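You operate a simulated robot arm through the tools that you are given. There is no shell and no other tool. Be economical: measure what you need, move in short steps, check, and stop when the job is done.

You run a simulated two-armed robot. Do the job below in one go: nothing can be reset, and whatever is moved stays where it is left.

## Task
On the ply bench top, fold the blue rag in half.

It is judged by the outcome, as a careful person would: the job done as asked, and still so three seconds after it is handed in. It fails if anything else is knocked over, pushed out of place, dropped, spilled or broken. Flat cloth is picked up by pressing the open fingertips on it (5 to 10 N) and closing them slowly along it; thin cloth reads only 2 to 8 mm in the jaws.

## Robot
Two 7-joint arms with two-finger parallel grippers on one trunk, on a base that drives. Base frame: it is fixed to the floor where the robot stands at the start and does not move with it; the origin is under the middle of the robot, x ahead of it, y to its left, z up. Lengths are in mm, angles in rad, forces in N, time in s.
The left shoulder is at the start at [70, 134, 1101], the right one opposite. Places, roughly: ply bench top [1200, 200, 800]. Payload 1.57 kg a hand.
Tool frame (each hand has its own): the origin (TCP) lies between the finger pads and is the grasp point; the fingertips stand 30 mm ahead of it; z points along the fingers, y is the line along which they close. Largest opening 80 mm; finger width 17, thickness 12; the body of the gripper, 40 by 82 mm, starts 80 mm behind the TCP.
Orientation is that of the tool frame in the base frame, as [roll, pitch, yaw] about the fixed x, y, z axes, in that order (R = Rz(yaw) Ry(pitch) Rx(roll)). With the fingers straight down and closing along the base's y, the tool's x points along the base's -x, its y along +y and its z along -z.

## Interface
- The arms move only by the tool drive_tool. It takes "left_rows", "right_rows" or both (then of equal length, played together; a hand with none holds still); each is a list of rows, each a list of 7 numbers: the finger opening in mm, from 0 to 80, then the shift along the tool's x, y, z in units of 20 mm (1.0 is 20 mm), then the turn, a rotation vector about the tool's x, y, z in units of 4 degrees (1.0 is 4 degrees). In form: [[grip, tx, ty, tz, rx, ry, rz], ...]. A call has 1 to 12 rows; each row shifts and turns the commanded pose from where the row before left it, along the tool's axes as they then stand. A call with a number of a shift or a turn outside -1 to 1 is refused whole. Rows are played at 5 a second. More than 50 mm and 0.15 rad between two rows, or a gripper value outside its range, and nothing of the call is played. Where a pose cannot be reached the arm comes as near as it can. A force on the tool above 40 N (or 10 N above the force at the start of the call, whichever is more), or a blocked arm, ends the call early, and 0.2 s more pass. Each finger travels about 153 mm/s and halts on what it meets, pressing with about 24 N; the grip force reading is that of the motor and also rises with nothing between the fingers. The clock runs only during rows and for 0.2 s after the last one: add rows that do not move to give the fingers time. The reply holds the time, the measured pose of the TCP, the force on the tool along the base axes, the opening and the grip force, in the units named above and with some noise, with the torque about the TCP (base axes, N m) and any sound that the robot's microphone picked up.
- Cameras (640 x 400 px; columns grow to the right, rows downward): "scene" is now at [112.5, 50.2, 1310.9]; the picture's right is [0.61, -0.79, 0.00], its down [-0.58, -0.45, -0.67] and it looks along [0.53, 0.41, -0.74] (base axes); focal length 271 px, centre (320, 200). "left" rides on the left gripper at [72, 7, -122] in its tool frame; the picture's right is [-0.09, 1.00, 0.00], its down [-0.84, -0.08, -0.54] and it looks along [-0.54, -0.05, 0.84] (tool axes); focal length 238 px, centre (320, 200). "right" rides on the right gripper at [72, -7, -122] in its tool frame; the picture's right is [0.09, 1.00, 0.00], its down [-0.84, 0.08, -0.54] and it looks along [-0.54, 0.05, 0.84] (tool axes); focal length 238 px, centre (320, 200). There is no depth. A picture from a camera that has moved, and an enlarged one, comes with that camera's place and axes in the base frame and with its lens.
- capture(camera): a new picture of that camera. It takes no simulated time.
- move_column(by): slides the trunk up (or, below 0, down) by that many mm; the arms and the scene camera ride with it, the base frame stays. It gives what a move gives, with no picture.
- drive_base(legs): drives the robot by 1 to 6 legs, each [ahead, left, turn to the left] in mm, mm and rad, along the robot's own axes; the way and the turn of a leg run together, so that a leg with both is an arc; at most 1500 mm and 3.142 rad a leg. The arms and the cameras ride along, it lands a little off, and it stops where it bumps. It gives what a move gives.
- pan_tilt(pan, tilt): turns the head with the scene camera to pan (to the left, within 1.501 rad either way) and tilt (down, from -0.506 to 1.204), counted from straight ahead of the robot. It gives what a move gives.
- zoom(camera, box): a new picture of the part [left, top, right, bottom] of that camera's present view, enlarged. It takes no simulated time.
- sign_off(): hands the job in; it is judged then, once.

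Go step by step. Nothing tells you exact positions but the pictures and the camera data: compare them with the known pose of the tool, close in by small moves and look again before you grip or let go. The budget is 120 turns and 88 pictures, counting those below and the enlarged ones. Unless the task says otherwise, let go and move clear before handing in, and close with one line.

The tools are called after "Emit:" as a command line: name --argument value ..., lists and objects as JSON in quotes. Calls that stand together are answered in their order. drive_tool: Moves the arms, as the interface text tells. Its arguments: {"type":"object","properties":{"left_rows":{"type":"array"},"right_rows":{"type":"array"}},"required":[]} The other tools are called the same way: move_column (by) slides the trunk up or down; drive_base (legs) drives the base; pan_tilt (pan, tilt) turns the head that bears the scene camera; capture (camera) takes a picture; zoom (camera, box) takes an enlarged picture of a part of a camera's view; sign_off () hands the job in.

At the start:

```text
time: 0.0
left_tcp_pos: [333.8, 422.9, 1041.7]
left_tool_rot: [3.141, 0.0, 3.141]
left_contact_force: [-0.3, 0.1, 0.2]
left_torque: [-0.01, -0.02, -0.04]
left_opening: 80.0
left_gripper_force: 0.0
right_tcp_pos: [386.9, 38.9, 1040.8]
right_tool_rot: [3.141, 0.001, -3.142]
right_contact_force: [-0.6, 0.2, -0.5]
right_torque: [0.01, -0.01, 0.03]
right_opening: 80.2
right_gripper_force: 0.0
trunk travel left (down, up): [-675.0, 265.0]
robot x, y, heading: [-2.7, 1.5, -0.003]
head pan, tilt: [0.661, 0.831]
```

scene: 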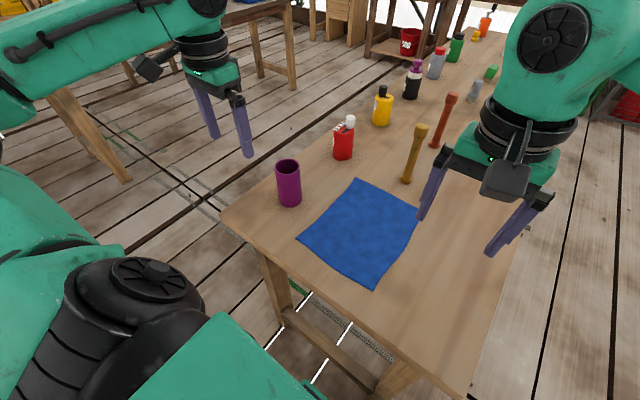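
right: 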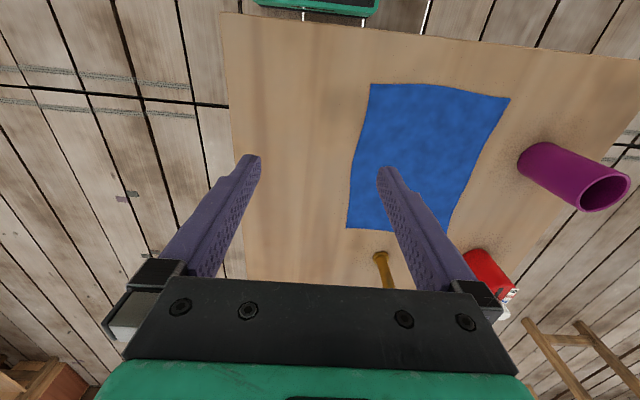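
left: 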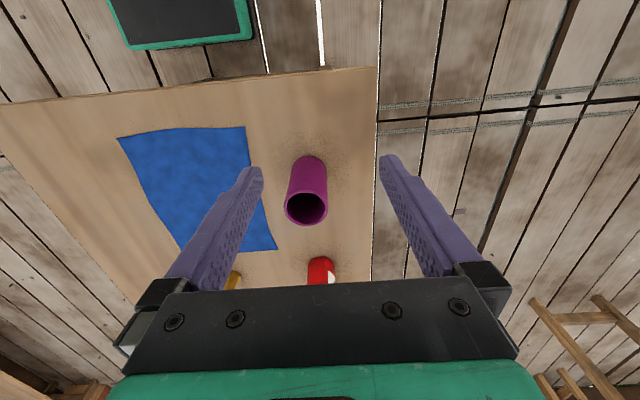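

The blue rag lies at about x 358–606, y 108–300 on the bench (z≈800). The plan is to drive left so the rag is centred in front of the robot, then pinch the two far corners and fold them towards me onto the near edge.

Emit:
drive_base --legs '[[0, 202, 0]]'

Emit:
pan_tilt --pan 0.0 --tilt 0.85

Emit:
capture --camera "scene"

```text
time: 1.6
left_tcp_pos: [336.6, 622.4, 1040.9]
left_tool_rot: [-3.141, 0.0, 3.138]
left_contact_force: [-0.3, 0.0, 0.4]
left_torque: [-0.01, 0.03, -0.04]
left_opening: 80.3
left_gripper_force: 0.2
right_tcp_pos: [388.4, 236.4, 1041.1]
right_tool_rot: [-3.142, -0.001, 3.136]
right_contact_force: [0.3, 0.2, -0.4]
right_torque: [0.02, 0.0, 0.01]
right_opening: 79.7
right_gripper_force: 0.0
trunk travel left (down, up): [-675.0, 265.0]
robot x, y, heading: [3.6, 201.0, -0.007]
head pan, tilt: [0.661, 0.831]
```

```text
time: 2.6
left_tcp_pos: [337.7, 623.6, 1041.7]
left_tool_rot: [3.141, 0.001, 3.139]
left_contact_force: [-0.4, 0.1, -0.1]
left_torque: [-0.04, 0.0, -0.02]
left_opening: 80.1
left_gripper_force: 0.1
right_tcp_pos: [388.0, 236.7, 1040.7]
right_tool_rot: [3.142, 0.0, 3.135]
right_contact_force: [0.5, -0.6, -0.6]
right_torque: [0.03, 0.0, -0.03]
right_opening: 80.0
right_gripper_force: 0.0
trunk travel left (down, up): [-675.0, 265.0]
robot x, y, heading: [2.1, 199.6, -0.006]
head pan, tilt: [0.0, 0.85]
```

```text
84 pictures are left
camera scene: at [128.7, 202.1, 1309.4], right [0.0, -1.0, 0.0], down [-0.75, 0.0, -0.66], along [0.66, 0.0, -0.75], focal length 271 px, centre (320, 200)
```

scene: 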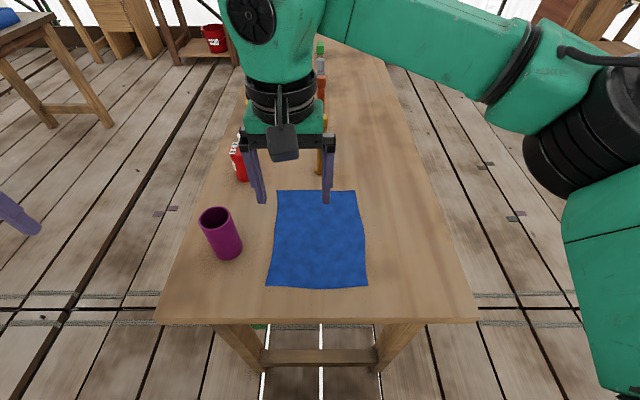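

The rag now spans about x 355–611, y 110–310, and sits centred in front of the robot. I'll bring both hands above the far corners at the present height.

Emit:
drive_tool --left_rows '[[50, -1, -1, 0, 0, 0, 0], [50, -1, -1, 0, 0, 0, 0], [50, -1, -1, 0, 0, 0, 0], [50, -1, -1, 0, 0, 0, 0], [50, -1, -1, 0, 0, 0, 0], [50, -1, -1, 0, 0, 0, 0], [50, -1, -1, 0, 0, 0, 0], [50, -1, -1, 0, 0, 0, 0], [50, -1, -1, 0, 0, 0, 0], [50, -1, -1, 0, 0, 0, 0], [50, -1, -1, 0, 0, 0, 0], [50, -1, -1, 0, 0, 0, 0]]' --right_rows '[[50, -0.87, -0.41, 0, 0, 0, 0], [50, -0.87, -0.41, 0, 0, 0, 0], [50, -0.87, -0.41, 0, 0, 0, 0], [50, -0.87, -0.41, 0, 0, 0, 0], [50, -0.87, -0.41, 0, 0, 0, 0], [50, -0.87, -0.41, 0, 0, 0, 0], [50, -0.87, -0.41, 0, 0, 0, 0], [50, -0.87, -0.41, 0, 0, 0, 0], [50, -0.87, -0.41, 0, 0, 0, 0], [50, -0.87, -0.41, 0, 0, 0, 0], [50, -0.87, -0.41, 0, 0, 0, 0], [50, -0.87, -0.41, 0, 0, 0, 0]]'

Emit:
drive_tool --left_rows '[[50, -0.2, -1, 0, 0, 0, 0], [50, -0.2, -1, 0, 0, 0, 0], [50, -0.2, -1, 0, 0, 0, 0], [50, -0.2, -1, 0, 0, 0, 0], [50, -0.2, -1, 0, 0, 0, 0], [50, 0, 0, 0, 0, 0, 0]]'

Emit:
capture --camera "scene"

Emit:
capture --camera "right"

Emit:
capture --camera "left"

```text
time: 5.2
left_tcp_pos: [545.1, 394.6, 1033.2]
left_tool_rot: [3.141, 0.004, 3.139]
left_contact_force: [-1.4, -0.7, 0.1]
left_torque: [0.01, 0.01, 0.01]
left_opening: 50.1
left_gripper_force: 0.0
left hand out of reach, approached as far as the arm can: row 11, 12
right_tcp_pos: [562.5, 145.8, 1040.2]
right_tool_rot: [3.141, -0.001, 3.135]
right_contact_force: [-0.1, 0.5, 0.3]
right_torque: [0.02, 0.02, -0.01]
right_opening: 50.3
right_gripper_force: 0.0
right hand out of reach, approached as far as the arm can: row 11, 12
trunk travel left (down, up): [-675.0, 265.0]
robot x, y, heading: [-0.4, 199.6, -0.006]
head pan, tilt: [0.0, 0.85]
```

```text
time: 6.6
left_tcp_pos: [510.9, 330.2, 1022.8]
left_tool_rot: [-3.141, 0.001, 3.139]
left_contact_force: [0.6, 0.2, 1.1]
left_torque: [-0.01, -0.02, 0.0]
left_opening: 50.3
left_gripper_force: 0.1
left hand out of reach, approached as far as the arm can: row 1, 2, 3, 4, 5
right_tcp_pos: [564.3, 145.9, 1038.4]
right_tool_rot: [-3.142, 0.001, 3.137]
right_contact_force: [-0.4, 0.1, -0.5]
right_torque: [0.01, 0.01, -0.01]
right_opening: 49.8
right_gripper_force: 0.0
trunk travel left (down, up): [-675.0, 265.0]
robot x, y, heading: [-0.5, 199.8, -0.008]
head pan, tilt: [0.0, 0.85]
```

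```text
83 pictures are left
camera scene: at [129.0, 202.3, 1309.4], right [0.0, -1.0, 0.0], down [-0.75, 0.0, -0.66], along [0.66, 0.0, -0.75], focal length 271 px, centre (320, 200)
```

scene: 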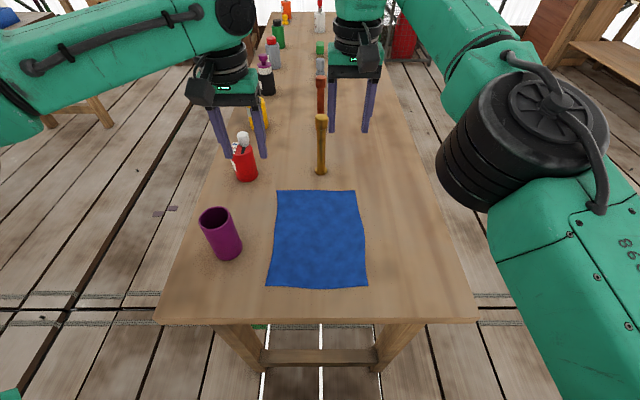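

```text
82 pictures are left
camera right: at [492.3, 140.3, 1160.0], right [-0.09, 1.0, 0.0], down [0.84, 0.07, 0.54], along [0.54, 0.05, -0.84], focal length 238 px, centre (320, 200)
```

right: 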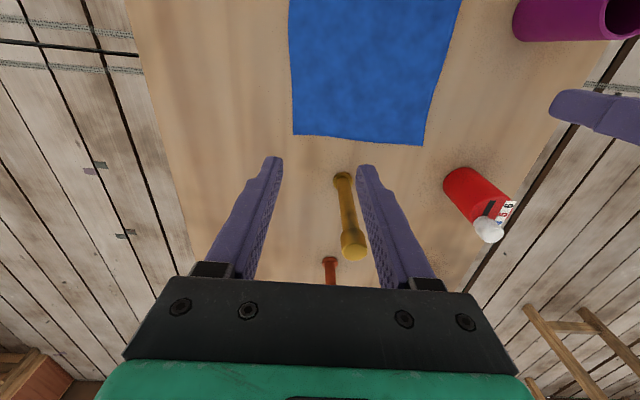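

```text
81 pictures are left
camera left: at [437.0, 336.6, 1145.9], right [0.1, 1.0, 0.0], down [0.84, -0.08, 0.54], along [0.54, -0.05, -0.84], focal length 238 px, centre (320, 200)
```

left: 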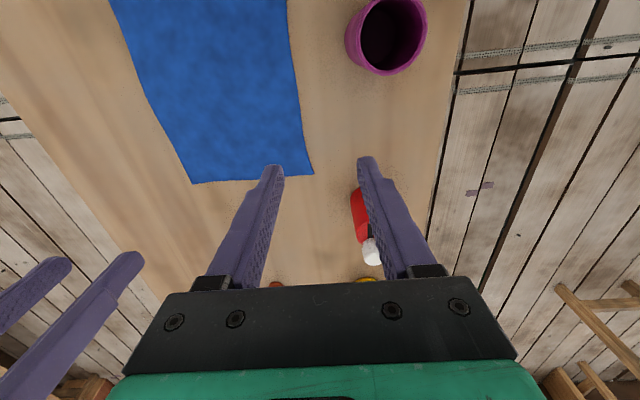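

High up, both arms run out of reach; lower down they should reach further. I'll lower the trunk 100 mm and then correct the hand positions.

Emit:
move_column --by -90

Emit:
drive_tool --left_rows '[[50, 0, 0, 0.1, 0, 0, 0], [50, 0, 0, 0, 0, 0, 0]]' --right_rows '[[50, 0, 0, 0.1, 0, 0, 0], [50, 0, 0, 0, 0, 0, 0]]'

```text
time: 7.9
left_tcp_pos: [510.8, 329.8, 934.2]
left_tool_rot: [-3.139, 0.002, 3.138]
left_contact_force: [-0.2, -0.4, -1.5]
left_torque: [-0.01, -0.03, -0.01]
left_opening: 49.7
left_gripper_force: 0.1
right_tcp_pos: [563.6, 145.2, 947.8]
right_tool_rot: [-3.14, -0.001, 3.136]
right_contact_force: [0.3, 0.4, 0.2]
right_torque: [0.04, 0.0, 0.0]
right_opening: 50.0
right_gripper_force: 0.1
trunk travel left (down, up): [-585.0, 355.0]
robot x, y, heading: [0.0, 199.8, -0.004]
head pan, tilt: [0.0, 0.85]
```

```text
time: 8.5
left_tcp_pos: [510.2, 329.5, 932.5]
left_tool_rot: [-3.139, 0.003, 3.138]
left_contact_force: [-0.1, 0.1, 0.1]
left_torque: [0.03, 0.01, -0.02]
left_opening: 50.1
left_gripper_force: 0.0
right_tcp_pos: [563.6, 147.3, 946.7]
right_tool_rot: [3.141, 0.0, 3.138]
right_contact_force: [0.2, -0.1, 1.0]
right_torque: [-0.01, 0.0, -0.03]
right_opening: 49.7
right_gripper_force: 0.0
trunk travel left (down, up): [-585.0, 355.0]
robot x, y, heading: [-0.0, 203.1, -0.004]
head pan, tilt: [0.0, 0.85]
```

Commands continue from the measured pose. Next I'll lower both hands to about 30 mm tip clearance and move them over the far corners.

Emit:
drive_tool --left_rows '[[50, 0, 0, 0.9, 0, 0, 0], [50, 0, 0, 0.9, 0, 0, 0], [50, 0, 0, 0.9, 0, 0, 0], [50, 0, 0, 0.9, 0, 0, 0], [50, -0.87, -0.47, 0, 0, 0, 0], [50, -0.87, -0.47, 0, 0, 0, 0], [50, -0.87, -0.47, 0, 0, 0, 0], [50, -0.87, -0.47, 0, 0, 0, 0], [50, -0.87, -0.47, 0, 0, 0, 0], [50, 0, 0, 0, 0, 0, 0]]' --right_rows '[[50, 0, 0, 1, 0, 0, 0], [50, 0, 0, 1, 0, 0, 0], [50, 0, 0, 1, 0, 0, 0], [50, 0, 0, 1, 0, 0, 0], [50, -0.34, -0.1, 0.35, 0, 0, 0], [50, -0.34, -0.1, 0, 0, 0, 0], [50, -0.34, -0.1, 0, 0, 0, 0], [50, -0.34, -0.1, 0, 0, 0, 0], [50, -0.34, -0.1, 0, 0, 0, 0], [50, 0, 0, 0, 0, 0, 0]]'

Emit:
capture --camera "scene"

Emit:
capture --camera "right"

Emit:
capture --camera "left"

```text
time: 10.7
left_tcp_pos: [513.9, 329.8, 859.7]
left_tool_rot: [-3.14, 0.003, 3.137]
left_contact_force: [0.1, 1.2, 0.0]
left_torque: [0.01, 0.0, 0.01]
left_opening: 50.2
left_gripper_force: 0.0
left hand out of reach, approached as far as the arm can: row 5, 6, 7, 8, 9
right_tcp_pos: [586.2, 139.6, 859.1]
right_tool_rot: [-3.14, -0.002, 3.136]
right_contact_force: [-0.6, -0.8, 0.5]
right_torque: [0.01, 0.02, 0.0]
right_opening: 50.0
right_gripper_force: 0.0
right hand out of reach, approached as far as the arm can: row 8, 9
trunk travel left (down, up): [-585.0, 355.0]
robot x, y, heading: [2.7, 203.1, -0.002]
head pan, tilt: [0.0, 0.85]
```

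```text
80 pictures are left
camera scene: at [128.8, 202.1, 1219.4], right [0.0, -1.0, 0.0], down [-0.75, 0.0, -0.66], along [0.66, 0.0, -0.75], focal length 271 px, centre (320, 200)
```

scene: 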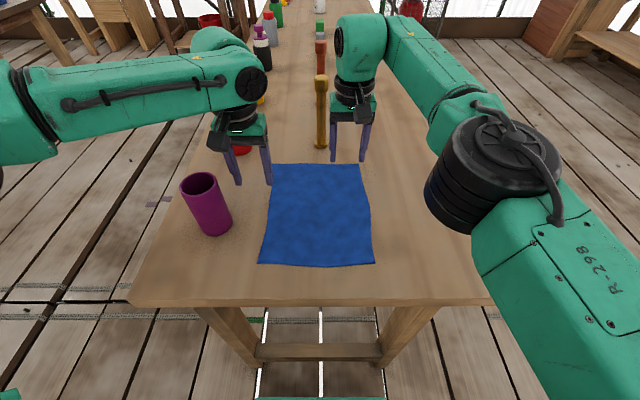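

```text
79 pictures are left
camera right: at [512.3, 133.9, 980.7], right [-0.09, 1.0, 0.0], down [0.84, 0.07, 0.54], along [0.54, 0.05, -0.84], focal length 238 px, centre (320, 200)
```

right: 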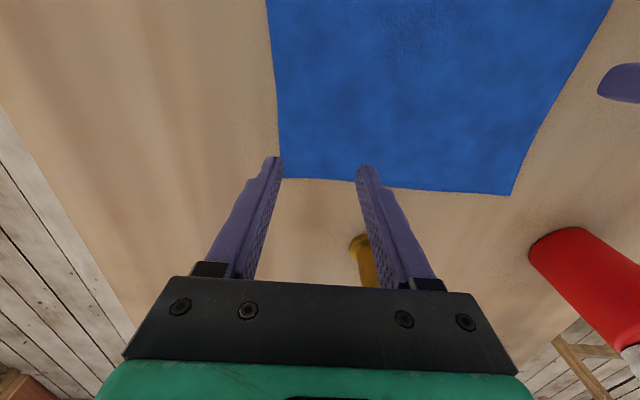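

```text
78 pictures are left
camera left: at [441.4, 336.6, 982.5], right [0.1, 1.0, 0.0], down [0.83, -0.08, 0.54], along [0.54, -0.05, -0.84], focal length 238 px, centre (320, 200)
```

left: 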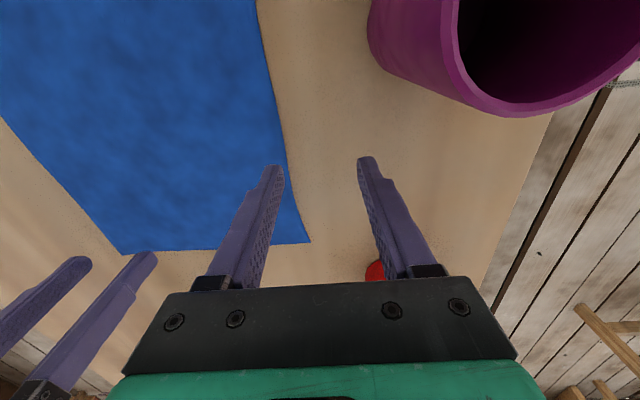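

The right hand is nearly in place, but the left one has stalled at about (514, 330). I'll test it with separate sideways and forward moves.

Emit:
drive_tool --left_rows '[[50, 0, -0.8, 0, 0, 0, 0], [50, 0, -0.8, 0, 0, 0, 0], [50, 0, -0.8, 0, 0, 0, 0], [50, 0, 0, 0, 0, 0, 0]]'

Emit:
drive_tool --left_rows '[[50, -0.8, 0, 0, 0, 0, 0], [50, -0.8, 0, 0, 0, 0, 0], [50, 0, 0, 0, 0, 0, 0]]'

```text
time: 11.7
left_tcp_pos: [491.4, 303.8, 863.2]
left_tool_rot: [-3.139, 0.004, 3.138]
left_contact_force: [0.2, 0.4, -0.3]
left_torque: [-0.01, 0.05, 0.01]
left_opening: 50.0
left_gripper_force: 0.2
left hand out of reach, approached as far as the arm can: row 1, 2, 3
right_tcp_pos: [584.6, 140.0, 858.6]
right_tool_rot: [-3.141, 0.0, 3.136]
right_contact_force: [0.1, 0.5, -0.3]
right_torque: [-0.02, -0.03, 0.02]
right_opening: 50.1
right_gripper_force: 0.1
trunk travel left (down, up): [-585.0, 355.0]
robot x, y, heading: [-1.8, 197.6, -0.003]
head pan, tilt: [0.0, 0.85]
```

```text
time: 12.5
left_tcp_pos: [505.4, 319.6, 864.4]
left_tool_rot: [-3.141, 0.004, 3.137]
left_contact_force: [0.2, 0.7, 0.1]
left_torque: [0.01, 0.01, 0.0]
left_opening: 50.2
left_gripper_force: 0.1
left hand out of reach, approached as far as the arm can: row 1, 2
right_tcp_pos: [584.8, 139.8, 858.6]
right_tool_rot: [3.141, -0.001, 3.136]
right_contact_force: [1.6, 0.3, -1.1]
right_torque: [0.02, 0.02, -0.01]
right_opening: 50.2
right_gripper_force: 0.0
trunk travel left (down, up): [-585.0, 355.0]
robot x, y, heading: [0.3, 204.8, -0.005]
head pan, tilt: [0.0, 0.85]
```

The left arm seems to be at a wrist joint limit. I'll try turning the left hand a little about its own axis and then moving forward.

Emit:
drive_tool --left_rows '[[50, 0, 0, 0, 0, 0, 1], [50, 0, 0, 0, 0, 0, 1], [50, 0, 0, 0, 0, 0, 1], [50, -0.8, -0.3, 0, 0, 0, 0], [50, -0.8, -0.3, 0, 0, 0, 0], [50, 0, 0, 0, 0, 0, 0]]'

```text
time: 13.9
left_tcp_pos: [505.3, 319.8, 865.0]
left_tool_rot: [-3.141, 0.002, 2.93]
left_contact_force: [-0.2, 0.5, -0.2]
left_torque: [0.02, -0.01, 0.0]
left_opening: 50.4
left_gripper_force: 0.1
left hand out of reach, approached as far as the arm can: row 4, 5
right_tcp_pos: [584.1, 140.2, 860.5]
right_tool_rot: [3.141, 0.0, 3.136]
right_contact_force: [0.3, -1.0, -0.4]
right_torque: [0.01, 0.01, -0.01]
right_opening: 50.0
right_gripper_force: 0.1
trunk travel left (down, up): [-585.0, 355.0]
robot x, y, heading: [0.5, 203.2, -0.004]
head pan, tilt: [0.0, 0.85]
```

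Yaw makes no difference, so I'll look at how the left arm is posed.

Emit:
pan_tilt --pan 0.8 --tilt 0.7

Emit:
capture --camera "scene"

Emit:
pan_tilt --pan -0.8 --tilt 0.7

Emit:
capture --camera "scene"

```text
time: 15.0
left_tcp_pos: [504.2, 319.8, 864.5]
left_tool_rot: [3.141, -0.001, 2.928]
left_contact_force: [-0.3, 0.3, -0.2]
left_torque: [0.02, -0.01, 0.02]
left_opening: 50.1
left_gripper_force: 0.1
right_tcp_pos: [585.2, 140.7, 860.3]
right_tool_rot: [3.141, -0.001, 3.137]
right_contact_force: [-0.8, -0.1, 0.2]
right_torque: [-0.01, 0.02, 0.04]
right_opening: 50.1
right_gripper_force: 0.0
trunk travel left (down, up): [-585.0, 355.0]
robot x, y, heading: [-0.9, 202.8, -0.005]
head pan, tilt: [0.799, 0.7]
```

```text
77 pictures are left
camera scene: at [110.2, 263.1, 1231.6], right [0.71, -0.7, 0.0], down [-0.45, -0.46, -0.76], along [0.54, 0.55, -0.64], focal length 271 px, centre (320, 200)
```

scene: 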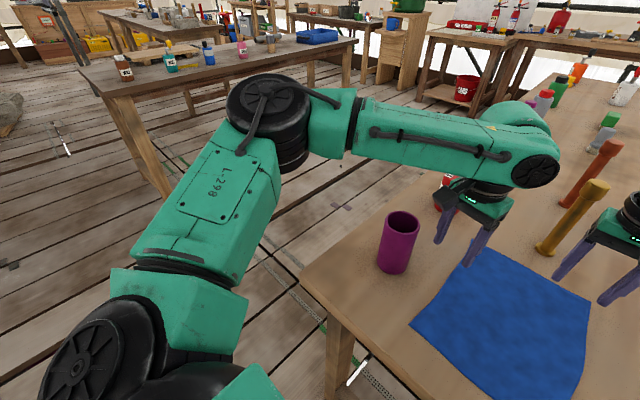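

```text
time: 16.7
left_tcp_pos: [505.5, 319.0, 864.8]
left_tool_rot: [-3.14, 0.002, 2.928]
left_contact_force: [0.5, 0.2, 0.6]
left_torque: [0.0, -0.01, -0.02]
left_opening: 49.9
left_gripper_force: 0.1
right_tcp_pos: [584.5, 139.9, 859.8]
right_tool_rot: [3.14, 0.001, 3.138]
right_contact_force: [0.4, 0.7, -0.6]
right_torque: [0.02, 0.04, 0.02]
right_opening: 49.9
right_gripper_force: 0.0
trunk travel left (down, up): [-585.0, 355.0]
robot x, y, heading: [1.7, 205.4, -0.007]
head pan, tilt: [-0.799, 0.7]
```

```text
76 pictures are left
camera scene: at [109.6, 141.4, 1231.7], right [-0.72, -0.69, 0.0], down [-0.45, 0.46, -0.76], along [0.53, -0.55, -0.64], focal length 271 px, centre (320, 200)
```

scene: 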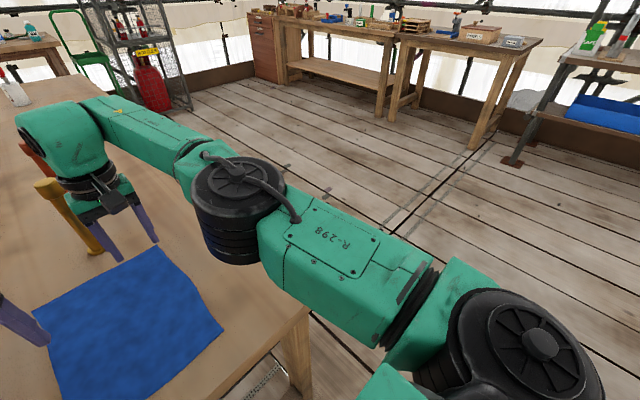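

The left arm's elbow is swung far out to the left. I'll pull the left hand up and back, undo the yaw, move it inward while close, then extend forward so the elbow takes a better pose.

Emit:
drive_tool --left_rows '[[50, 0, 0, -1, 0, 0, -1], [50, 0, 0, -1, 0, 0, -1], [50, 0, 0, -1, 0, 0, -1], [50, 0, 0, -1, 0, 0, 0], [50, 1, 0, 0, 0, 0, 0], [50, 1, 0, 0, 0, 0, 0], [50, 1, 0, 0, 0, 0, 0], [50, 1, 0, 0, 0, 0, 0], [50, 1, 0, 0, 0, 0, 0], [50, 1, 0, 0, 0, 0, 0], [50, 0, 0, 0, 0, 0, 0]]'

Emit:
drive_tool --left_rows '[[50, 0, -1, 0, 0, 0, 0], [50, 0, -1, 0, 0, 0, 0], [50, 0, -1, 0, 0, 0, 0], [50, 0, 0, 0, 0, 0, 0]]'

Emit:
drive_tool --left_rows '[[50, -1, 0, 0, 0, 0, 0], [50, -1, 0, 0, 0, 0, 0], [50, -1, 0, 0, 0, 0, 0], [50, -1, 0, 0, 0, 0, 0], [50, -1, 0, 0, 0, 0, 0], [50, 0, 0, 0, 0, 0, 0]]'

```text
time: 19.1
left_tcp_pos: [382.3, 323.6, 942.5]
left_tool_rot: [-3.14, 0.003, 3.137]
left_contact_force: [0.7, -0.1, 0.8]
left_torque: [-0.01, 0.0, 0.01]
left_opening: 49.8
left_gripper_force: 0.1
left hand out of reach, approached as far as the arm can: row 4
right_tcp_pos: [584.6, 139.8, 860.6]
right_tool_rot: [-3.141, -0.001, 3.137]
right_contact_force: [0.0, 0.3, 0.2]
right_torque: [0.0, -0.02, 0.01]
right_opening: 49.6
right_gripper_force: 0.1
trunk travel left (down, up): [-585.0, 355.0]
robot x, y, heading: [-0.4, 201.2, -0.006]
head pan, tilt: [-0.799, 0.7]
```

```text
time: 20.1
left_tcp_pos: [383.3, 263.4, 942.0]
left_tool_rot: [-3.14, 0.004, 3.138]
left_contact_force: [-0.3, -0.5, 0.1]
left_torque: [0.05, 0.01, 0.04]
left_opening: 50.1
left_gripper_force: 0.1
right_tcp_pos: [585.7, 140.2, 860.7]
right_tool_rot: [3.14, 0.0, 3.136]
right_contact_force: [0.3, -0.1, 0.0]
right_torque: [-0.02, -0.02, 0.03]
right_opening: 50.0
right_gripper_force: 0.1
trunk travel left (down, up): [-585.0, 355.0]
robot x, y, heading: [1.6, 199.6, -0.009]
head pan, tilt: [-0.799, 0.7]
```

```text
time: 21.5
left_tcp_pos: [467.2, 287.6, 938.9]
left_tool_rot: [-3.14, 0.002, 3.137]
left_contact_force: [-0.2, -0.2, -0.5]
left_torque: [-0.02, 0.0, -0.04]
left_opening: 49.8
left_gripper_force: 0.0
left hand out of reach, approached as far as the arm can: row 3, 4, 5
right_tcp_pos: [583.9, 139.4, 859.8]
right_tool_rot: [-3.141, 0.0, 3.137]
right_contact_force: [0.3, -0.1, -0.3]
right_torque: [-0.04, -0.02, -0.01]
right_opening: 50.0
right_gripper_force: 0.0
trunk travel left (down, up): [-585.0, 355.0]
robot x, y, heading: [-1.9, 197.8, -0.004]
head pan, tilt: [-0.799, 0.7]
```

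The limit may instead be the two arms coming too close: the left hand always stalls about 190 mm from the right one. I'll raise the right hand, move it away and try the left again.

Emit:
drive_tool --right_rows '[[50, 0, -1, -1, 0, 0, 0], [50, 0, -1, -1, 0, 0, 0], [50, 0, -1, 0, 0, 0, 0], [50, 0.5, -1, 0, 0, 0, 0], [50, 0.5, -1, 0, 0, 0, 0], [50, 0, 0, 0, 0, 0, 0]]'

Emit:
drive_tool --left_rows '[[50, -1, 0, 0.5, 0, 0, 0], [50, -1, 0, 0.5, 0, 0, 0], [50, -1, 0, 0.5, 0, 0, 0], [50, -1, 0, 0.5, 0, 0, 0], [50, -1, 0, 0.5, 0, 0, 0], [50, -1, 0, 0.5, 0, 0, 0], [50, 0, 0, 0, 0, 0, 0]]'

```text
time: 22.9
left_tcp_pos: [466.4, 287.5, 937.7]
left_tool_rot: [-3.139, 0.003, 3.138]
left_contact_force: [0.3, -0.4, 1.0]
left_torque: [0.0, 0.0, -0.02]
left_opening: 50.0
left_gripper_force: 0.0
right_tcp_pos: [564.0, 40.9, 899.1]
right_tool_rot: [3.141, -0.001, 3.137]
right_contact_force: [0.6, 0.2, -1.0]
right_torque: [-0.01, 0.0, -0.02]
right_opening: 50.2
right_gripper_force: 0.1
trunk travel left (down, up): [-585.0, 355.0]
robot x, y, heading: [0.2, 200.1, -0.006]
head pan, tilt: [-0.799, 0.7]
```

```text
time: 24.5
left_tcp_pos: [522.1, 341.5, 873.4]
left_tool_rot: [-3.138, 0.005, 3.139]
left_contact_force: [0.2, -0.4, 1.1]
left_torque: [-0.02, -0.02, -0.01]
left_opening: 49.7
left_gripper_force: 0.0
left hand out of reach, approached as far as the arm can: row 1, 2, 3, 4, 5, 6
right_tcp_pos: [564.0, 40.6, 900.7]
right_tool_rot: [3.141, 0.0, 3.136]
right_contact_force: [0.6, 0.5, 0.5]
right_torque: [-0.01, -0.03, 0.0]
right_opening: 50.0
right_gripper_force: 0.1
trunk travel left (down, up): [-585.0, 355.0]
robot x, y, heading: [-2.0, 201.0, -0.007]
head pan, tilt: [-0.799, 0.7]
```

So it isn't arm proximity. The left elbow is stuck outward and the hand only swings on a circle around it. I'll bring the left hand well inward and high, mirroring the right arm's start pose, and extend from there.

Emit:
drive_tool --left_rows '[[50, 1, 0, -0.8, 0, 0, 0], [50, 1, 0, -0.8, 0, 0, 0], [50, 1, 0, -0.8, 0, 0, 0], [50, 1, -1, -0.8, 0, 0, 0], [50, 1, -1, -0.5, 0, 0, 0], [50, 1, -1, 0, 0, 0, 0], [50, 1, -1, 0, 0, 0, 0], [50, 0, -1, 0, 0, 0, 0], [50, 0, -1, 0, 0, 0, 0], [50, 0, -1, 0, 0, 0, 0], [50, 0, -1, 0, 0, 0, 0], [50, 0, 0, 0, 0, 0, 0]]'

Emit:
pan_tilt --pan 0.6 --tilt 0.7

Emit:
capture --camera "scene"

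```text
time: 27.1
left_tcp_pos: [382.0, 239.7, 948.1]
left_tool_rot: [-3.141, 0.002, 3.138]
left_contact_force: [0.0, -0.9, -0.2]
left_torque: [0.02, 0.0, 0.0]
left_opening: 50.0
left_gripper_force: 0.0
left hand out of reach, approached as far as the arm can: row 9, 10, 11
right_tcp_pos: [563.9, 41.3, 899.3]
right_tool_rot: [-3.141, 0.001, 3.138]
right_contact_force: [0.2, 0.2, -0.1]
right_torque: [0.03, -0.01, 0.0]
right_opening: 50.0
right_gripper_force: 0.1
trunk travel left (down, up): [-585.0, 355.0]
robot x, y, heading: [-2.0, 200.7, -0.006]
head pan, tilt: [-0.799, 0.7]
```

```text
time: 28.6
left_tcp_pos: [380.9, 239.2, 947.9]
left_tool_rot: [-3.14, 0.002, 3.138]
left_contact_force: [-0.3, 0.0, 0.0]
left_torque: [-0.05, -0.02, 0.02]
left_opening: 49.9
left_gripper_force: 0.1
right_tcp_pos: [564.6, 40.6, 899.4]
right_tool_rot: [-3.141, 0.001, 3.136]
right_contact_force: [0.1, 0.9, -0.1]
right_torque: [-0.03, -0.02, -0.03]
right_opening: 50.0
right_gripper_force: 0.0
trunk travel left (down, up): [-585.0, 355.0]
robot x, y, heading: [2.4, 202.1, -0.003]
head pan, tilt: [0.6, 0.7]
```

```text
75 pictures are left
camera scene: at [121.0, 250.1, 1231.7], right [0.56, -0.83, 0.0], down [-0.53, -0.36, -0.76], along [0.63, 0.43, -0.64], focal length 271 px, centre (320, 200)
```

scene: 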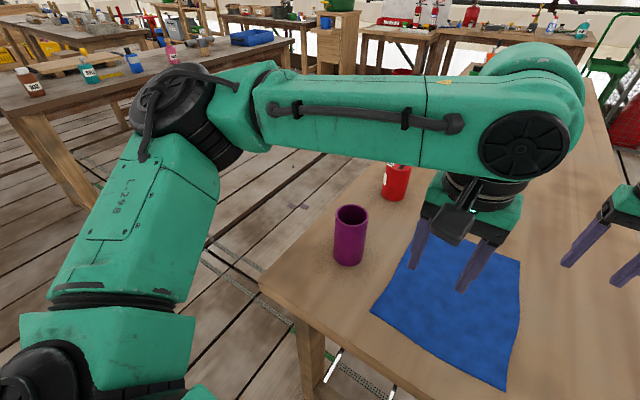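

The left shoulder does not swing further inward, so the hand stays on a circle about the elbow. I'll look down at the gap between my base and the bench to see whether I can stand closer.

Emit:
pan_tilt --pan 0.0 --tilt 1.204

Emit:
capture --camera "scene"

```text
time: 29.6
left_tcp_pos: [381.1, 240.9, 948.2]
left_tool_rot: [-3.141, 0.004, 3.138]
left_contact_force: [0.4, -0.4, 0.6]
left_torque: [0.0, 0.01, 0.0]
left_opening: 50.0
left_gripper_force: 0.1
right_tcp_pos: [563.7, 40.4, 899.1]
right_tool_rot: [3.141, 0.0, 3.136]
right_contact_force: [0.5, -0.1, -0.2]
right_torque: [0.01, 0.0, 0.0]
right_opening: 50.0
right_gripper_force: 0.0
trunk travel left (down, up): [-585.0, 355.0]
robot x, y, heading: [-2.1, 201.9, -0.007]
head pan, tilt: [0.0, 1.201]
```

```text
74 pictures are left
camera scene: at [106.6, 202.3, 1195.7], right [0.0, -1.0, 0.0], down [-0.93, 0.0, -0.36], along [0.36, 0.0, -0.93], focal length 271 px, centre (320, 200)
```

scene: 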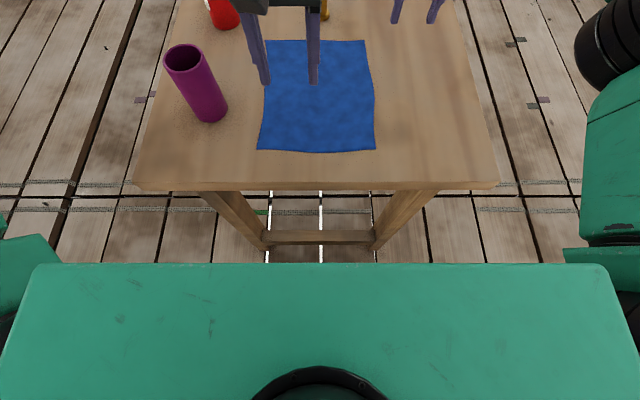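

There is room at the bench, but no need to get closer. Shifting the base 100 mm right and leaning both hands back about 20° (fingers pointing forward and down) should bring both far corners in reach.

Emit:
drive_base --legs '[[0, -100, 0]]'

Emit:
drive_tool --left_rows '[[50, 0, 0, 0, 0, -1, 0], [50, 0, 0, 0, 0, -1, 0], [50, 0, 0, 0, 0, -1, 0], [50, 0, 0, 0, 0, -1, 0], [50, 0, 0, 0, 0, -1, 0], [50, -0.47, 1, 0.17, 0, 0, 0], [50, -0.47, 1, 0.17, 0, 0, 0], [50, -0.94, 1, 0.34, 0, 0, 0], [50, -0.94, 1, 0.34, 0, 0, 0], [50, -0.94, 1, 0.34, 0, 0, 0], [50, -0.94, 1, 0.34, 0, 0, 0], [50, 0, 0, 0, 0, 0, 0]]' --right_rows '[[50, 0, 0, 0, 0, -1, 0], [50, 0, 0, 0, 0, -1, 0], [50, 0, 0, 0, 0, -1, 0], [50, 0, 0, 0, 0, -1, 0], [50, 0, 0, 0, 0, -1, 0], [50, 0, 1, 0, 0, 0, 0], [50, 0, 1, 0, 0, 0, 0], [50, 0, 1, 0, 0, 0, 0], [50, 0, 1, 0, 0, 0, 0], [50, 0, 1, 0, 0, 0, 0], [50, 0, 1, 0, 0, 0, 0], [50, 0, 0, 0, 0, 0, 0]]'

```text
time: 30.8
left_tcp_pos: [380.6, 139.5, 948.1]
left_tool_rot: [-3.14, 0.005, 3.139]
left_contact_force: [0.4, -0.8, -0.2]
left_torque: [-0.01, 0.01, -0.01]
left_opening: 49.9
left_gripper_force: 0.0
right_tcp_pos: [563.8, -57.9, 898.8]
right_tool_rot: [-3.141, -0.002, 3.137]
right_contact_force: [0.1, -0.3, 0.2]
right_torque: [0.02, 0.02, 0.02]
right_opening: 50.2
right_gripper_force: 0.0
trunk travel left (down, up): [-585.0, 355.0]
robot x, y, heading: [-1.9, 102.9, -0.006]
head pan, tilt: [0.0, 1.201]
```

```text
time: 33.4
left_tcp_pos: [481.6, 260.8, 949.3]
left_tool_rot: [-3.141, 0.353, 3.137]
left_contact_force: [1.1, 0.1, -0.1]
left_torque: [0.01, 0.02, 0.01]
left_opening: 50.0
left_gripper_force: 0.1
right_tcp_pos: [563.9, 59.9, 898.3]
right_tool_rot: [3.141, 0.349, 3.135]
right_contact_force: [-0.5, -0.1, 0.3]
right_torque: [0.01, -0.02, 0.01]
right_opening: 50.1
right_gripper_force: 0.0
trunk travel left (down, up): [-585.0, 355.0]
robot x, y, heading: [-0.7, 103.3, -0.005]
head pan, tilt: [0.0, 1.201]
```

Both hands moved freely this time. Next I'll lower them to just above the far corners.

Emit:
drive_tool --left_rows '[[50, -0.47, 0.15, 0.9, 0, 0, 0], [50, -0.47, 0.15, 0.9, 0, 0, 0], [50, -0.47, 0.15, 0.9, 0, 0, 0], [50, -0.47, 0.15, 0.9, 0, 0, 0], [50, -0.47, 0.15, 0.9, 0, 0, 0], [50, -0.47, 0.15, 0.9, 0, 0, 0], [50, -0.47, 0.15, 0.9, 0, 0, 0], [50, 0, 0, 0, 0, 0, 0]]' --right_rows '[[50, -0.044, 0.557, 0.359, 0, 0, 0], [50, -0.044, 0.557, 0.359, 0, 0, 0], [50, -0.044, 0.557, 0.359, 0, 0, 0], [50, -0.044, 0.557, 0.359, 0, 0, 0], [50, -0.044, 0.557, 0.359, 0, 0, 0], [50, -0.044, 0.557, 0.359, 0, 0, 0], [50, -0.044, 0.557, 0.359, 0, 0, 0], [50, 0, 0, 0, 0, 0, 0]]'

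Emit:
pan_tilt --pan 0.2 --tilt 0.85

Emit:
capture --camera "scene"

Emit:
capture --camera "left"

Emit:
capture --camera "right"

```text
time: 35.2
left_tcp_pos: [585.9, 279.7, 853.6]
left_tool_rot: [-3.138, 0.352, 3.138]
left_contact_force: [0.0, -0.3, -0.3]
left_torque: [0.02, 0.0, 0.04]
left_opening: 50.1
left_gripper_force: 0.0
right_tcp_pos: [587.8, 137.1, 852.4]
right_tool_rot: [3.142, 0.349, 3.136]
right_contact_force: [0.1, 0.1, -0.8]
right_torque: [0.02, -0.02, 0.03]
right_opening: 50.1
right_gripper_force: 0.0
trunk travel left (down, up): [-585.0, 355.0]
robot x, y, heading: [-1.5, 103.7, -0.006]
head pan, tilt: [0.0, 1.201]
```

```text
time: 36.0
left_tcp_pos: [586.2, 279.6, 854.2]
left_tool_rot: [-3.14, 0.351, 3.139]
left_contact_force: [0.1, 0.5, -0.3]
left_torque: [0.0, 0.01, 0.02]
left_opening: 50.0
left_gripper_force: 0.2
right_tcp_pos: [587.3, 137.8, 854.1]
right_tool_rot: [-3.14, 0.35, 3.136]
right_contact_force: [0.3, 0.7, 1.1]
right_torque: [0.0, 0.0, 0.01]
right_opening: 49.9
right_gripper_force: 0.0
trunk travel left (down, up): [-585.0, 355.0]
robot x, y, heading: [1.6, 102.0, -0.006]
head pan, tilt: [0.201, 0.85]
```

```text
73 pictures are left
camera scene: at [126.8, 118.3, 1219.3], right [0.19, -0.98, 0.0], down [-0.74, -0.15, -0.66], along [0.65, 0.13, -0.75], focal length 271 px, centre (320, 200)
```

scene: 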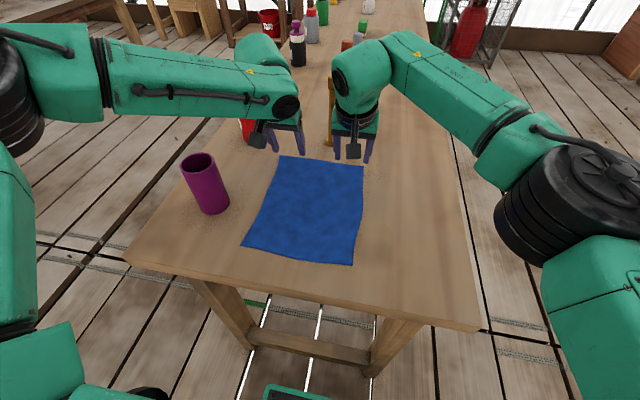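

```text
72 pictures are left
camera left: at [475.7, 286.1, 943.6], right [0.09, 1.0, 0.03], down [0.6, -0.08, 0.8], along [0.8, -0.05, -0.6], focal length 238 px, centre (320, 200)
```

left: 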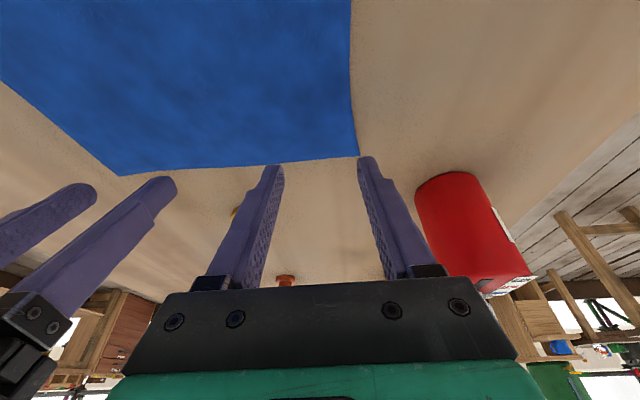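

```text
71 pictures are left
camera right: at [478.2, 131.9, 942.3], right [-0.08, 1.0, -0.03], down [0.6, 0.07, 0.8], along [0.79, 0.05, -0.61], focal length 238 px, centre (320, 200)
```

right: 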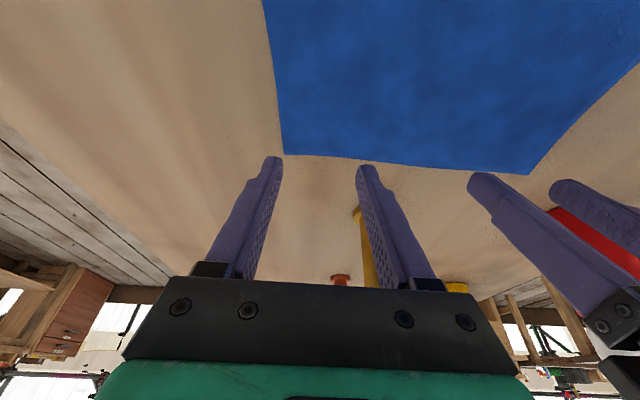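

The far corners are at about (610, 310) and (607, 108), just as planned. I'll narrow the jaws to 36 mm, shift each hand 4 mm inward and come down close to the cloth.

Emit:
drive_tool --left_rows '[[36, 0, -0.2, 0, 0, 0, 0], [36, 0.17, 0, 0.47, 0, 0, 0], [36, 0.17, 0, 0.47, 0, 0, 0], [36, 0, 0, 0, 0, 0, 0]]' --right_rows '[[36, 0, 0.2, 0, 0, 0, 0], [36, 0.17, 0, 0.47, 0, 0, 0], [36, 0.17, 0, 0.47, 0, 0, 0], [36, 0, 0, 0, 0, 0, 0]]'

Emit:
drive_tool --left_rows '[[36, 0.05, 0, 0.14, 0, 0, 0], [36, 0, 0, 0, 0, 0, 0]]' --right_rows '[[36, 0.05, 0, 0.14, 0, 0, 0], [36, 0, 0, 0, 0, 0, 0]]'

```text
time: 37.0
left_tcp_pos: [586.5, 276.6, 832.8]
left_tool_rot: [-3.14, 0.353, 3.14]
left_contact_force: [0.1, 0.6, -0.1]
left_torque: [-0.02, 0.0, -0.01]
left_opening: 35.9
left_gripper_force: 0.0
right_tcp_pos: [587.5, 141.9, 833.3]
right_tool_rot: [3.139, 0.349, 3.135]
right_contact_force: [-0.8, -0.1, 0.2]
right_torque: [0.01, 0.03, -0.04]
right_opening: 36.2
right_gripper_force: 0.1
trunk travel left (down, up): [-585.0, 355.0]
robot x, y, heading: [-1.2, 101.4, -0.01]
head pan, tilt: [0.201, 0.85]
```

```text
time: 37.6
left_tcp_pos: [585.3, 274.8, 832.4]
left_tool_rot: [-3.137, 0.357, 3.14]
left_contact_force: [2.3, -0.3, 7.3]
left_torque: [-0.04, -0.1, -0.04]
left_opening: 36.0
left_gripper_force: 0.1
right_tcp_pos: [587.4, 141.9, 831.8]
right_tool_rot: [3.14, 0.35, 3.136]
right_contact_force: [1.5, 0.9, 6.3]
right_torque: [0.03, -0.09, 0.01]
right_opening: 36.2
right_gripper_force: 0.0
trunk travel left (down, up): [-585.0, 355.0]
robot x, y, heading: [2.8, 99.8, -0.003]
head pan, tilt: [0.201, 0.85]
```

Both tips press at 6–7 N on the cloth. I'll close slowly.

Emit:
drive_tool --left_rows '[[33, 0, 0, 0, 0, 0, 0], [30, 0, 0, 0, 0, 0, 0], [27, 0, 0, 0, 0, 0, 0], [24, 0, 0, 0, 0, 0, 0], [21, 0, 0, 0, 0, 0, 0], [18, 0, 0, 0, 0, 0, 0], [15, 0, 0, 0, 0, 0, 0], [12, 0, 0, 0, 0, 0, 0], [9, 0, 0, 0, 0, 0, 0], [6, 0, 0, 0, 0, 0, 0], [3, 0, 0, 0, 0, 0, 0], [0, 0, 0, 0, 0, 0, 0]]' --right_rows '[[33, 0, 0, 0, 0, 0, 0], [30, 0, 0, 0, 0, 0, 0], [27, 0, 0, 0, 0, 0, 0], [24, 0, 0, 0, 0, 0, 0], [21, 0, 0, 0, 0, 0, 0], [18, 0, 0, 0, 0, 0, 0], [15, 0, 0, 0, 0, 0, 0], [12, 0, 0, 0, 0, 0, 0], [9, 0, 0, 0, 0, 0, 0], [6, 0, 0, 0, 0, 0, 0], [3, 0, 0, 0, 0, 0, 0], [0, 0, 0, 0, 0, 0, 0]]'

Emit:
capture --camera "left"

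Emit:
capture --camera "right"

```text
time: 40.2
left_tcp_pos: [584.5, 275.7, 832.8]
left_tool_rot: [-3.138, 0.355, 3.14]
left_contact_force: [0.1, 1.7, 13.5]
left_torque: [0.02, -0.01, 0.02]
left_opening: 0.1
left_gripper_force: 20.7
right_tcp_pos: [585.0, 142.8, 833.2]
right_tool_rot: [3.141, 0.352, 3.137]
right_contact_force: [-0.3, 0.7, 3.8]
right_torque: [0.0, -0.02, 0.02]
right_opening: 0.1
right_gripper_force: 21.5
trunk travel left (down, up): [-585.0, 355.0]
robot x, y, heading: [1.4, 103.0, -0.005]
head pan, tilt: [0.201, 0.85]
```

```text
70 pictures are left
camera left: at [474.2, 282.0, 922.6], right [0.09, 1.0, 0.03], down [0.6, -0.08, 0.8], along [0.8, -0.05, -0.6], focal length 238 px, centre (320, 200)
```

left: 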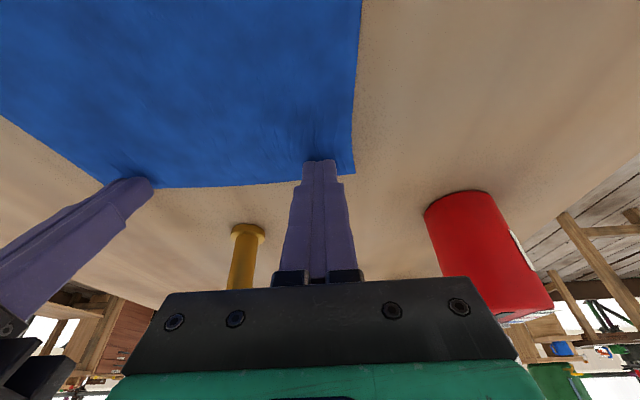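

```text
69 pictures are left
camera right: at [475.4, 136.7, 921.7], right [-0.08, 1.0, -0.03], down [0.6, 0.07, 0.8], along [0.8, 0.05, -0.6], focal length 238 px, centre (320, 200)
```

right: 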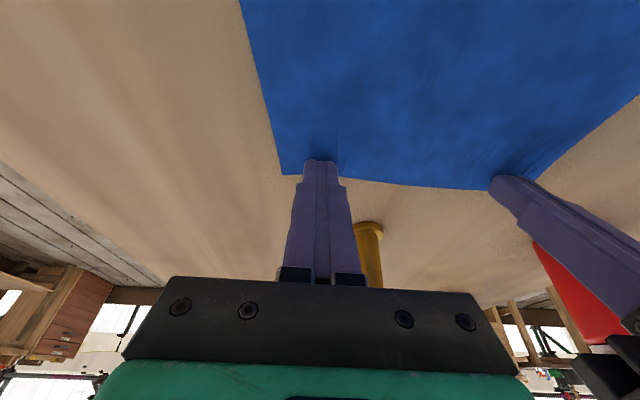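

Both jaws read 0.1 mm, so the cloth slid out. I'll lift slightly, reopen and press again a bit harder before closing more slowly.

Emit:
drive_tool --left_rows '[[0, -0.1, 0, -0.28, 0, 0, 0], [30, 0, 0, 0, 0, 0, 0], [30, 0, 0, 0, 0, 0, 0], [30, 0.05, 0, 0.15, 0, 0, 0], [30, 0, 0, 0, 0, 0, 0]]' --right_rows '[[0, -0.1, 0, -0.28, 0, 0, 0], [30, 0, 0, 0, 0, 0, 0], [30, 0, 0, 0, 0, 0, 0], [30, 0.05, 0, 0.15, 0, 0, 0], [30, 0, 0, 0, 0, 0, 0]]'

Emit:
capture --camera "left"

Emit:
capture --camera "right"

```text
time: 41.4
left_tcp_pos: [587.0, 275.6, 833.1]
left_tool_rot: [-3.14, 0.352, 3.139]
left_contact_force: [-0.3, 0.1, -0.9]
left_torque: [0.02, -0.04, 0.02]
left_opening: 29.9
left_gripper_force: 0.1
right_tcp_pos: [588.5, 141.5, 833.6]
right_tool_rot: [-3.141, 0.349, 3.137]
right_contact_force: [0.5, 0.1, 0.4]
right_torque: [0.01, 0.02, -0.02]
right_opening: 30.2
right_gripper_force: 0.0
trunk travel left (down, up): [-585.0, 355.0]
robot x, y, heading: [-2.5, 101.4, -0.004]
head pan, tilt: [0.201, 0.85]
```

```text
68 pictures are left
camera left: at [476.2, 281.6, 923.7], right [0.09, 1.0, 0.03], down [0.6, -0.08, 0.8], along [0.8, -0.05, -0.6], focal length 238 px, centre (320, 200)
```

left: 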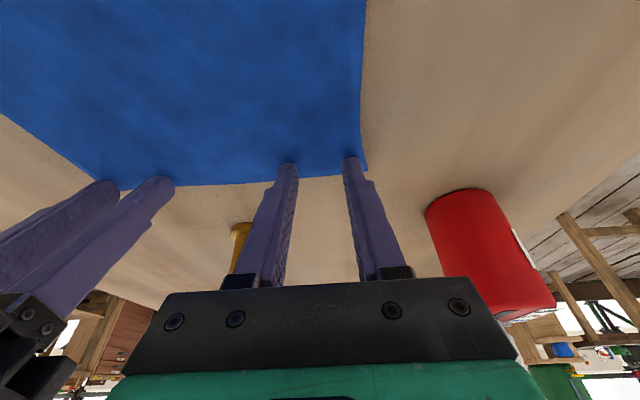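

```text
67 pictures are left
camera right: at [477.8, 136.3, 922.9], right [-0.08, 1.0, -0.03], down [0.6, 0.07, 0.8], along [0.79, 0.05, -0.61], focal length 238 px, centre (320, 200)
```

right: 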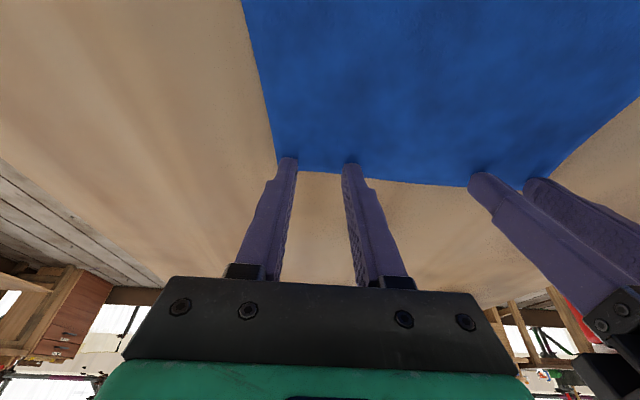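

The tips are just touching. I'll press about 3.5 mm further and close slowly in smaller steps.

Emit:
drive_tool --left_rows '[[30, 0.06, 0, 0.165, 0, 0, 0], [30, 0, 0, 0, 0, 0, 0]]' --right_rows '[[30, 0.06, 0, 0.165, 0, 0, 0], [30, 0, 0, 0, 0, 0, 0]]'

Emit:
drive_tool --left_rows '[[28, 0, 0, 0, 0, 0, 0], [26, 0, 0, 0, 0, 0, 0], [24, 0, 0, 0, 0, 0, 0], [22, 0, 0, 0, 0, 0, 0], [20, 0, 0, 0, 0, 0, 0], [18, 0, 0, 0, 0, 0, 0], [16, 0, 0, 0, 0, 0, 0], [14, 0, 0, 0, 0, 0, 0], [12, 0, 0, 0, 0, 0, 0]]' --right_rows '[[28, 0, 0, 0, 0, 0, 0], [26, 0, 0, 0, 0, 0, 0], [24, 0, 0, 0, 0, 0, 0], [22, 0, 0, 0, 0, 0, 0], [20, 0, 0, 0, 0, 0, 0], [18, 0, 0, 0, 0, 0, 0], [16, 0, 0, 0, 0, 0, 0], [14, 0, 0, 0, 0, 0, 0], [12, 0, 0, 0, 0, 0, 0]]'

Emit:
zoom --camera "left" --box '[200, 80, 440, 230]'

Emit:
zoom --camera "right" --box '[200, 80, 440, 230]'

```text
time: 42.0
left_tcp_pos: [586.3, 275.3, 832.3]
left_tool_rot: [-3.138, 0.359, 3.14]
left_contact_force: [2.9, 0.6, 9.9]
left_torque: [0.02, -0.13, 0.01]
left_opening: 30.3
left_gripper_force: 0.0
right_tcp_pos: [586.2, 141.1, 832.8]
right_tool_rot: [3.14, 0.352, 3.138]
right_contact_force: [3.7, -0.1, 7.8]
right_torque: [0.03, -0.08, 0.01]
right_opening: 30.1
right_gripper_force: 0.1
trunk travel left (down, up): [-585.0, 355.0]
robot x, y, heading: [2.0, 104.1, -0.001]
head pan, tilt: [0.201, 0.85]
```

```text
time: 44.0
left_tcp_pos: [583.4, 275.2, 832.7]
left_tool_rot: [-3.139, 0.356, 3.136]
left_contact_force: [1.3, -0.1, 13.3]
left_torque: [0.0, -0.05, -0.01]
left_opening: 12.5
left_gripper_force: 0.4
right_tcp_pos: [585.7, 140.9, 832.6]
right_tool_rot: [3.139, 0.354, 3.137]
right_contact_force: [-0.5, 0.1, 7.7]
right_torque: [-0.03, -0.04, -0.03]
right_opening: 9.7
right_gripper_force: 0.1
trunk travel left (down, up): [-585.0, 355.0]
robot x, y, heading: [1.0, 102.6, -0.008]
head pan, tilt: [0.201, 0.85]
```

```text
2.67 times, centred on (320, 155) of left
camera zoom: at [473.7, 281.2, 922.5], right [0.09, 1.0, 0.03], down [0.6, -0.08, 0.8], along [0.8, -0.05, -0.6], focal length 636 px, centre (320, 320)
```

zoom: 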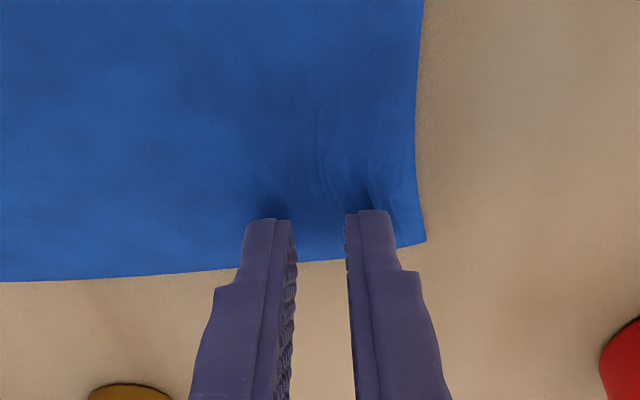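

```text
2.67 times, centred on (320, 155) of right
camera zoom: at [474.8, 135.8, 921.5], right [-0.08, 1.0, -0.03], down [0.6, 0.07, 0.8], along [0.8, 0.05, -0.6], focal length 636 px, centre (320, 320)
```

zoom: 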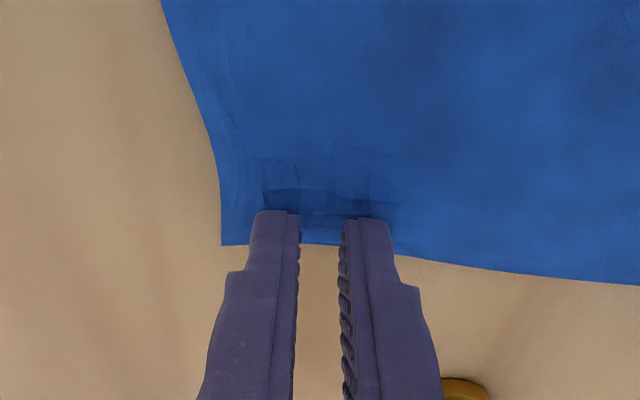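

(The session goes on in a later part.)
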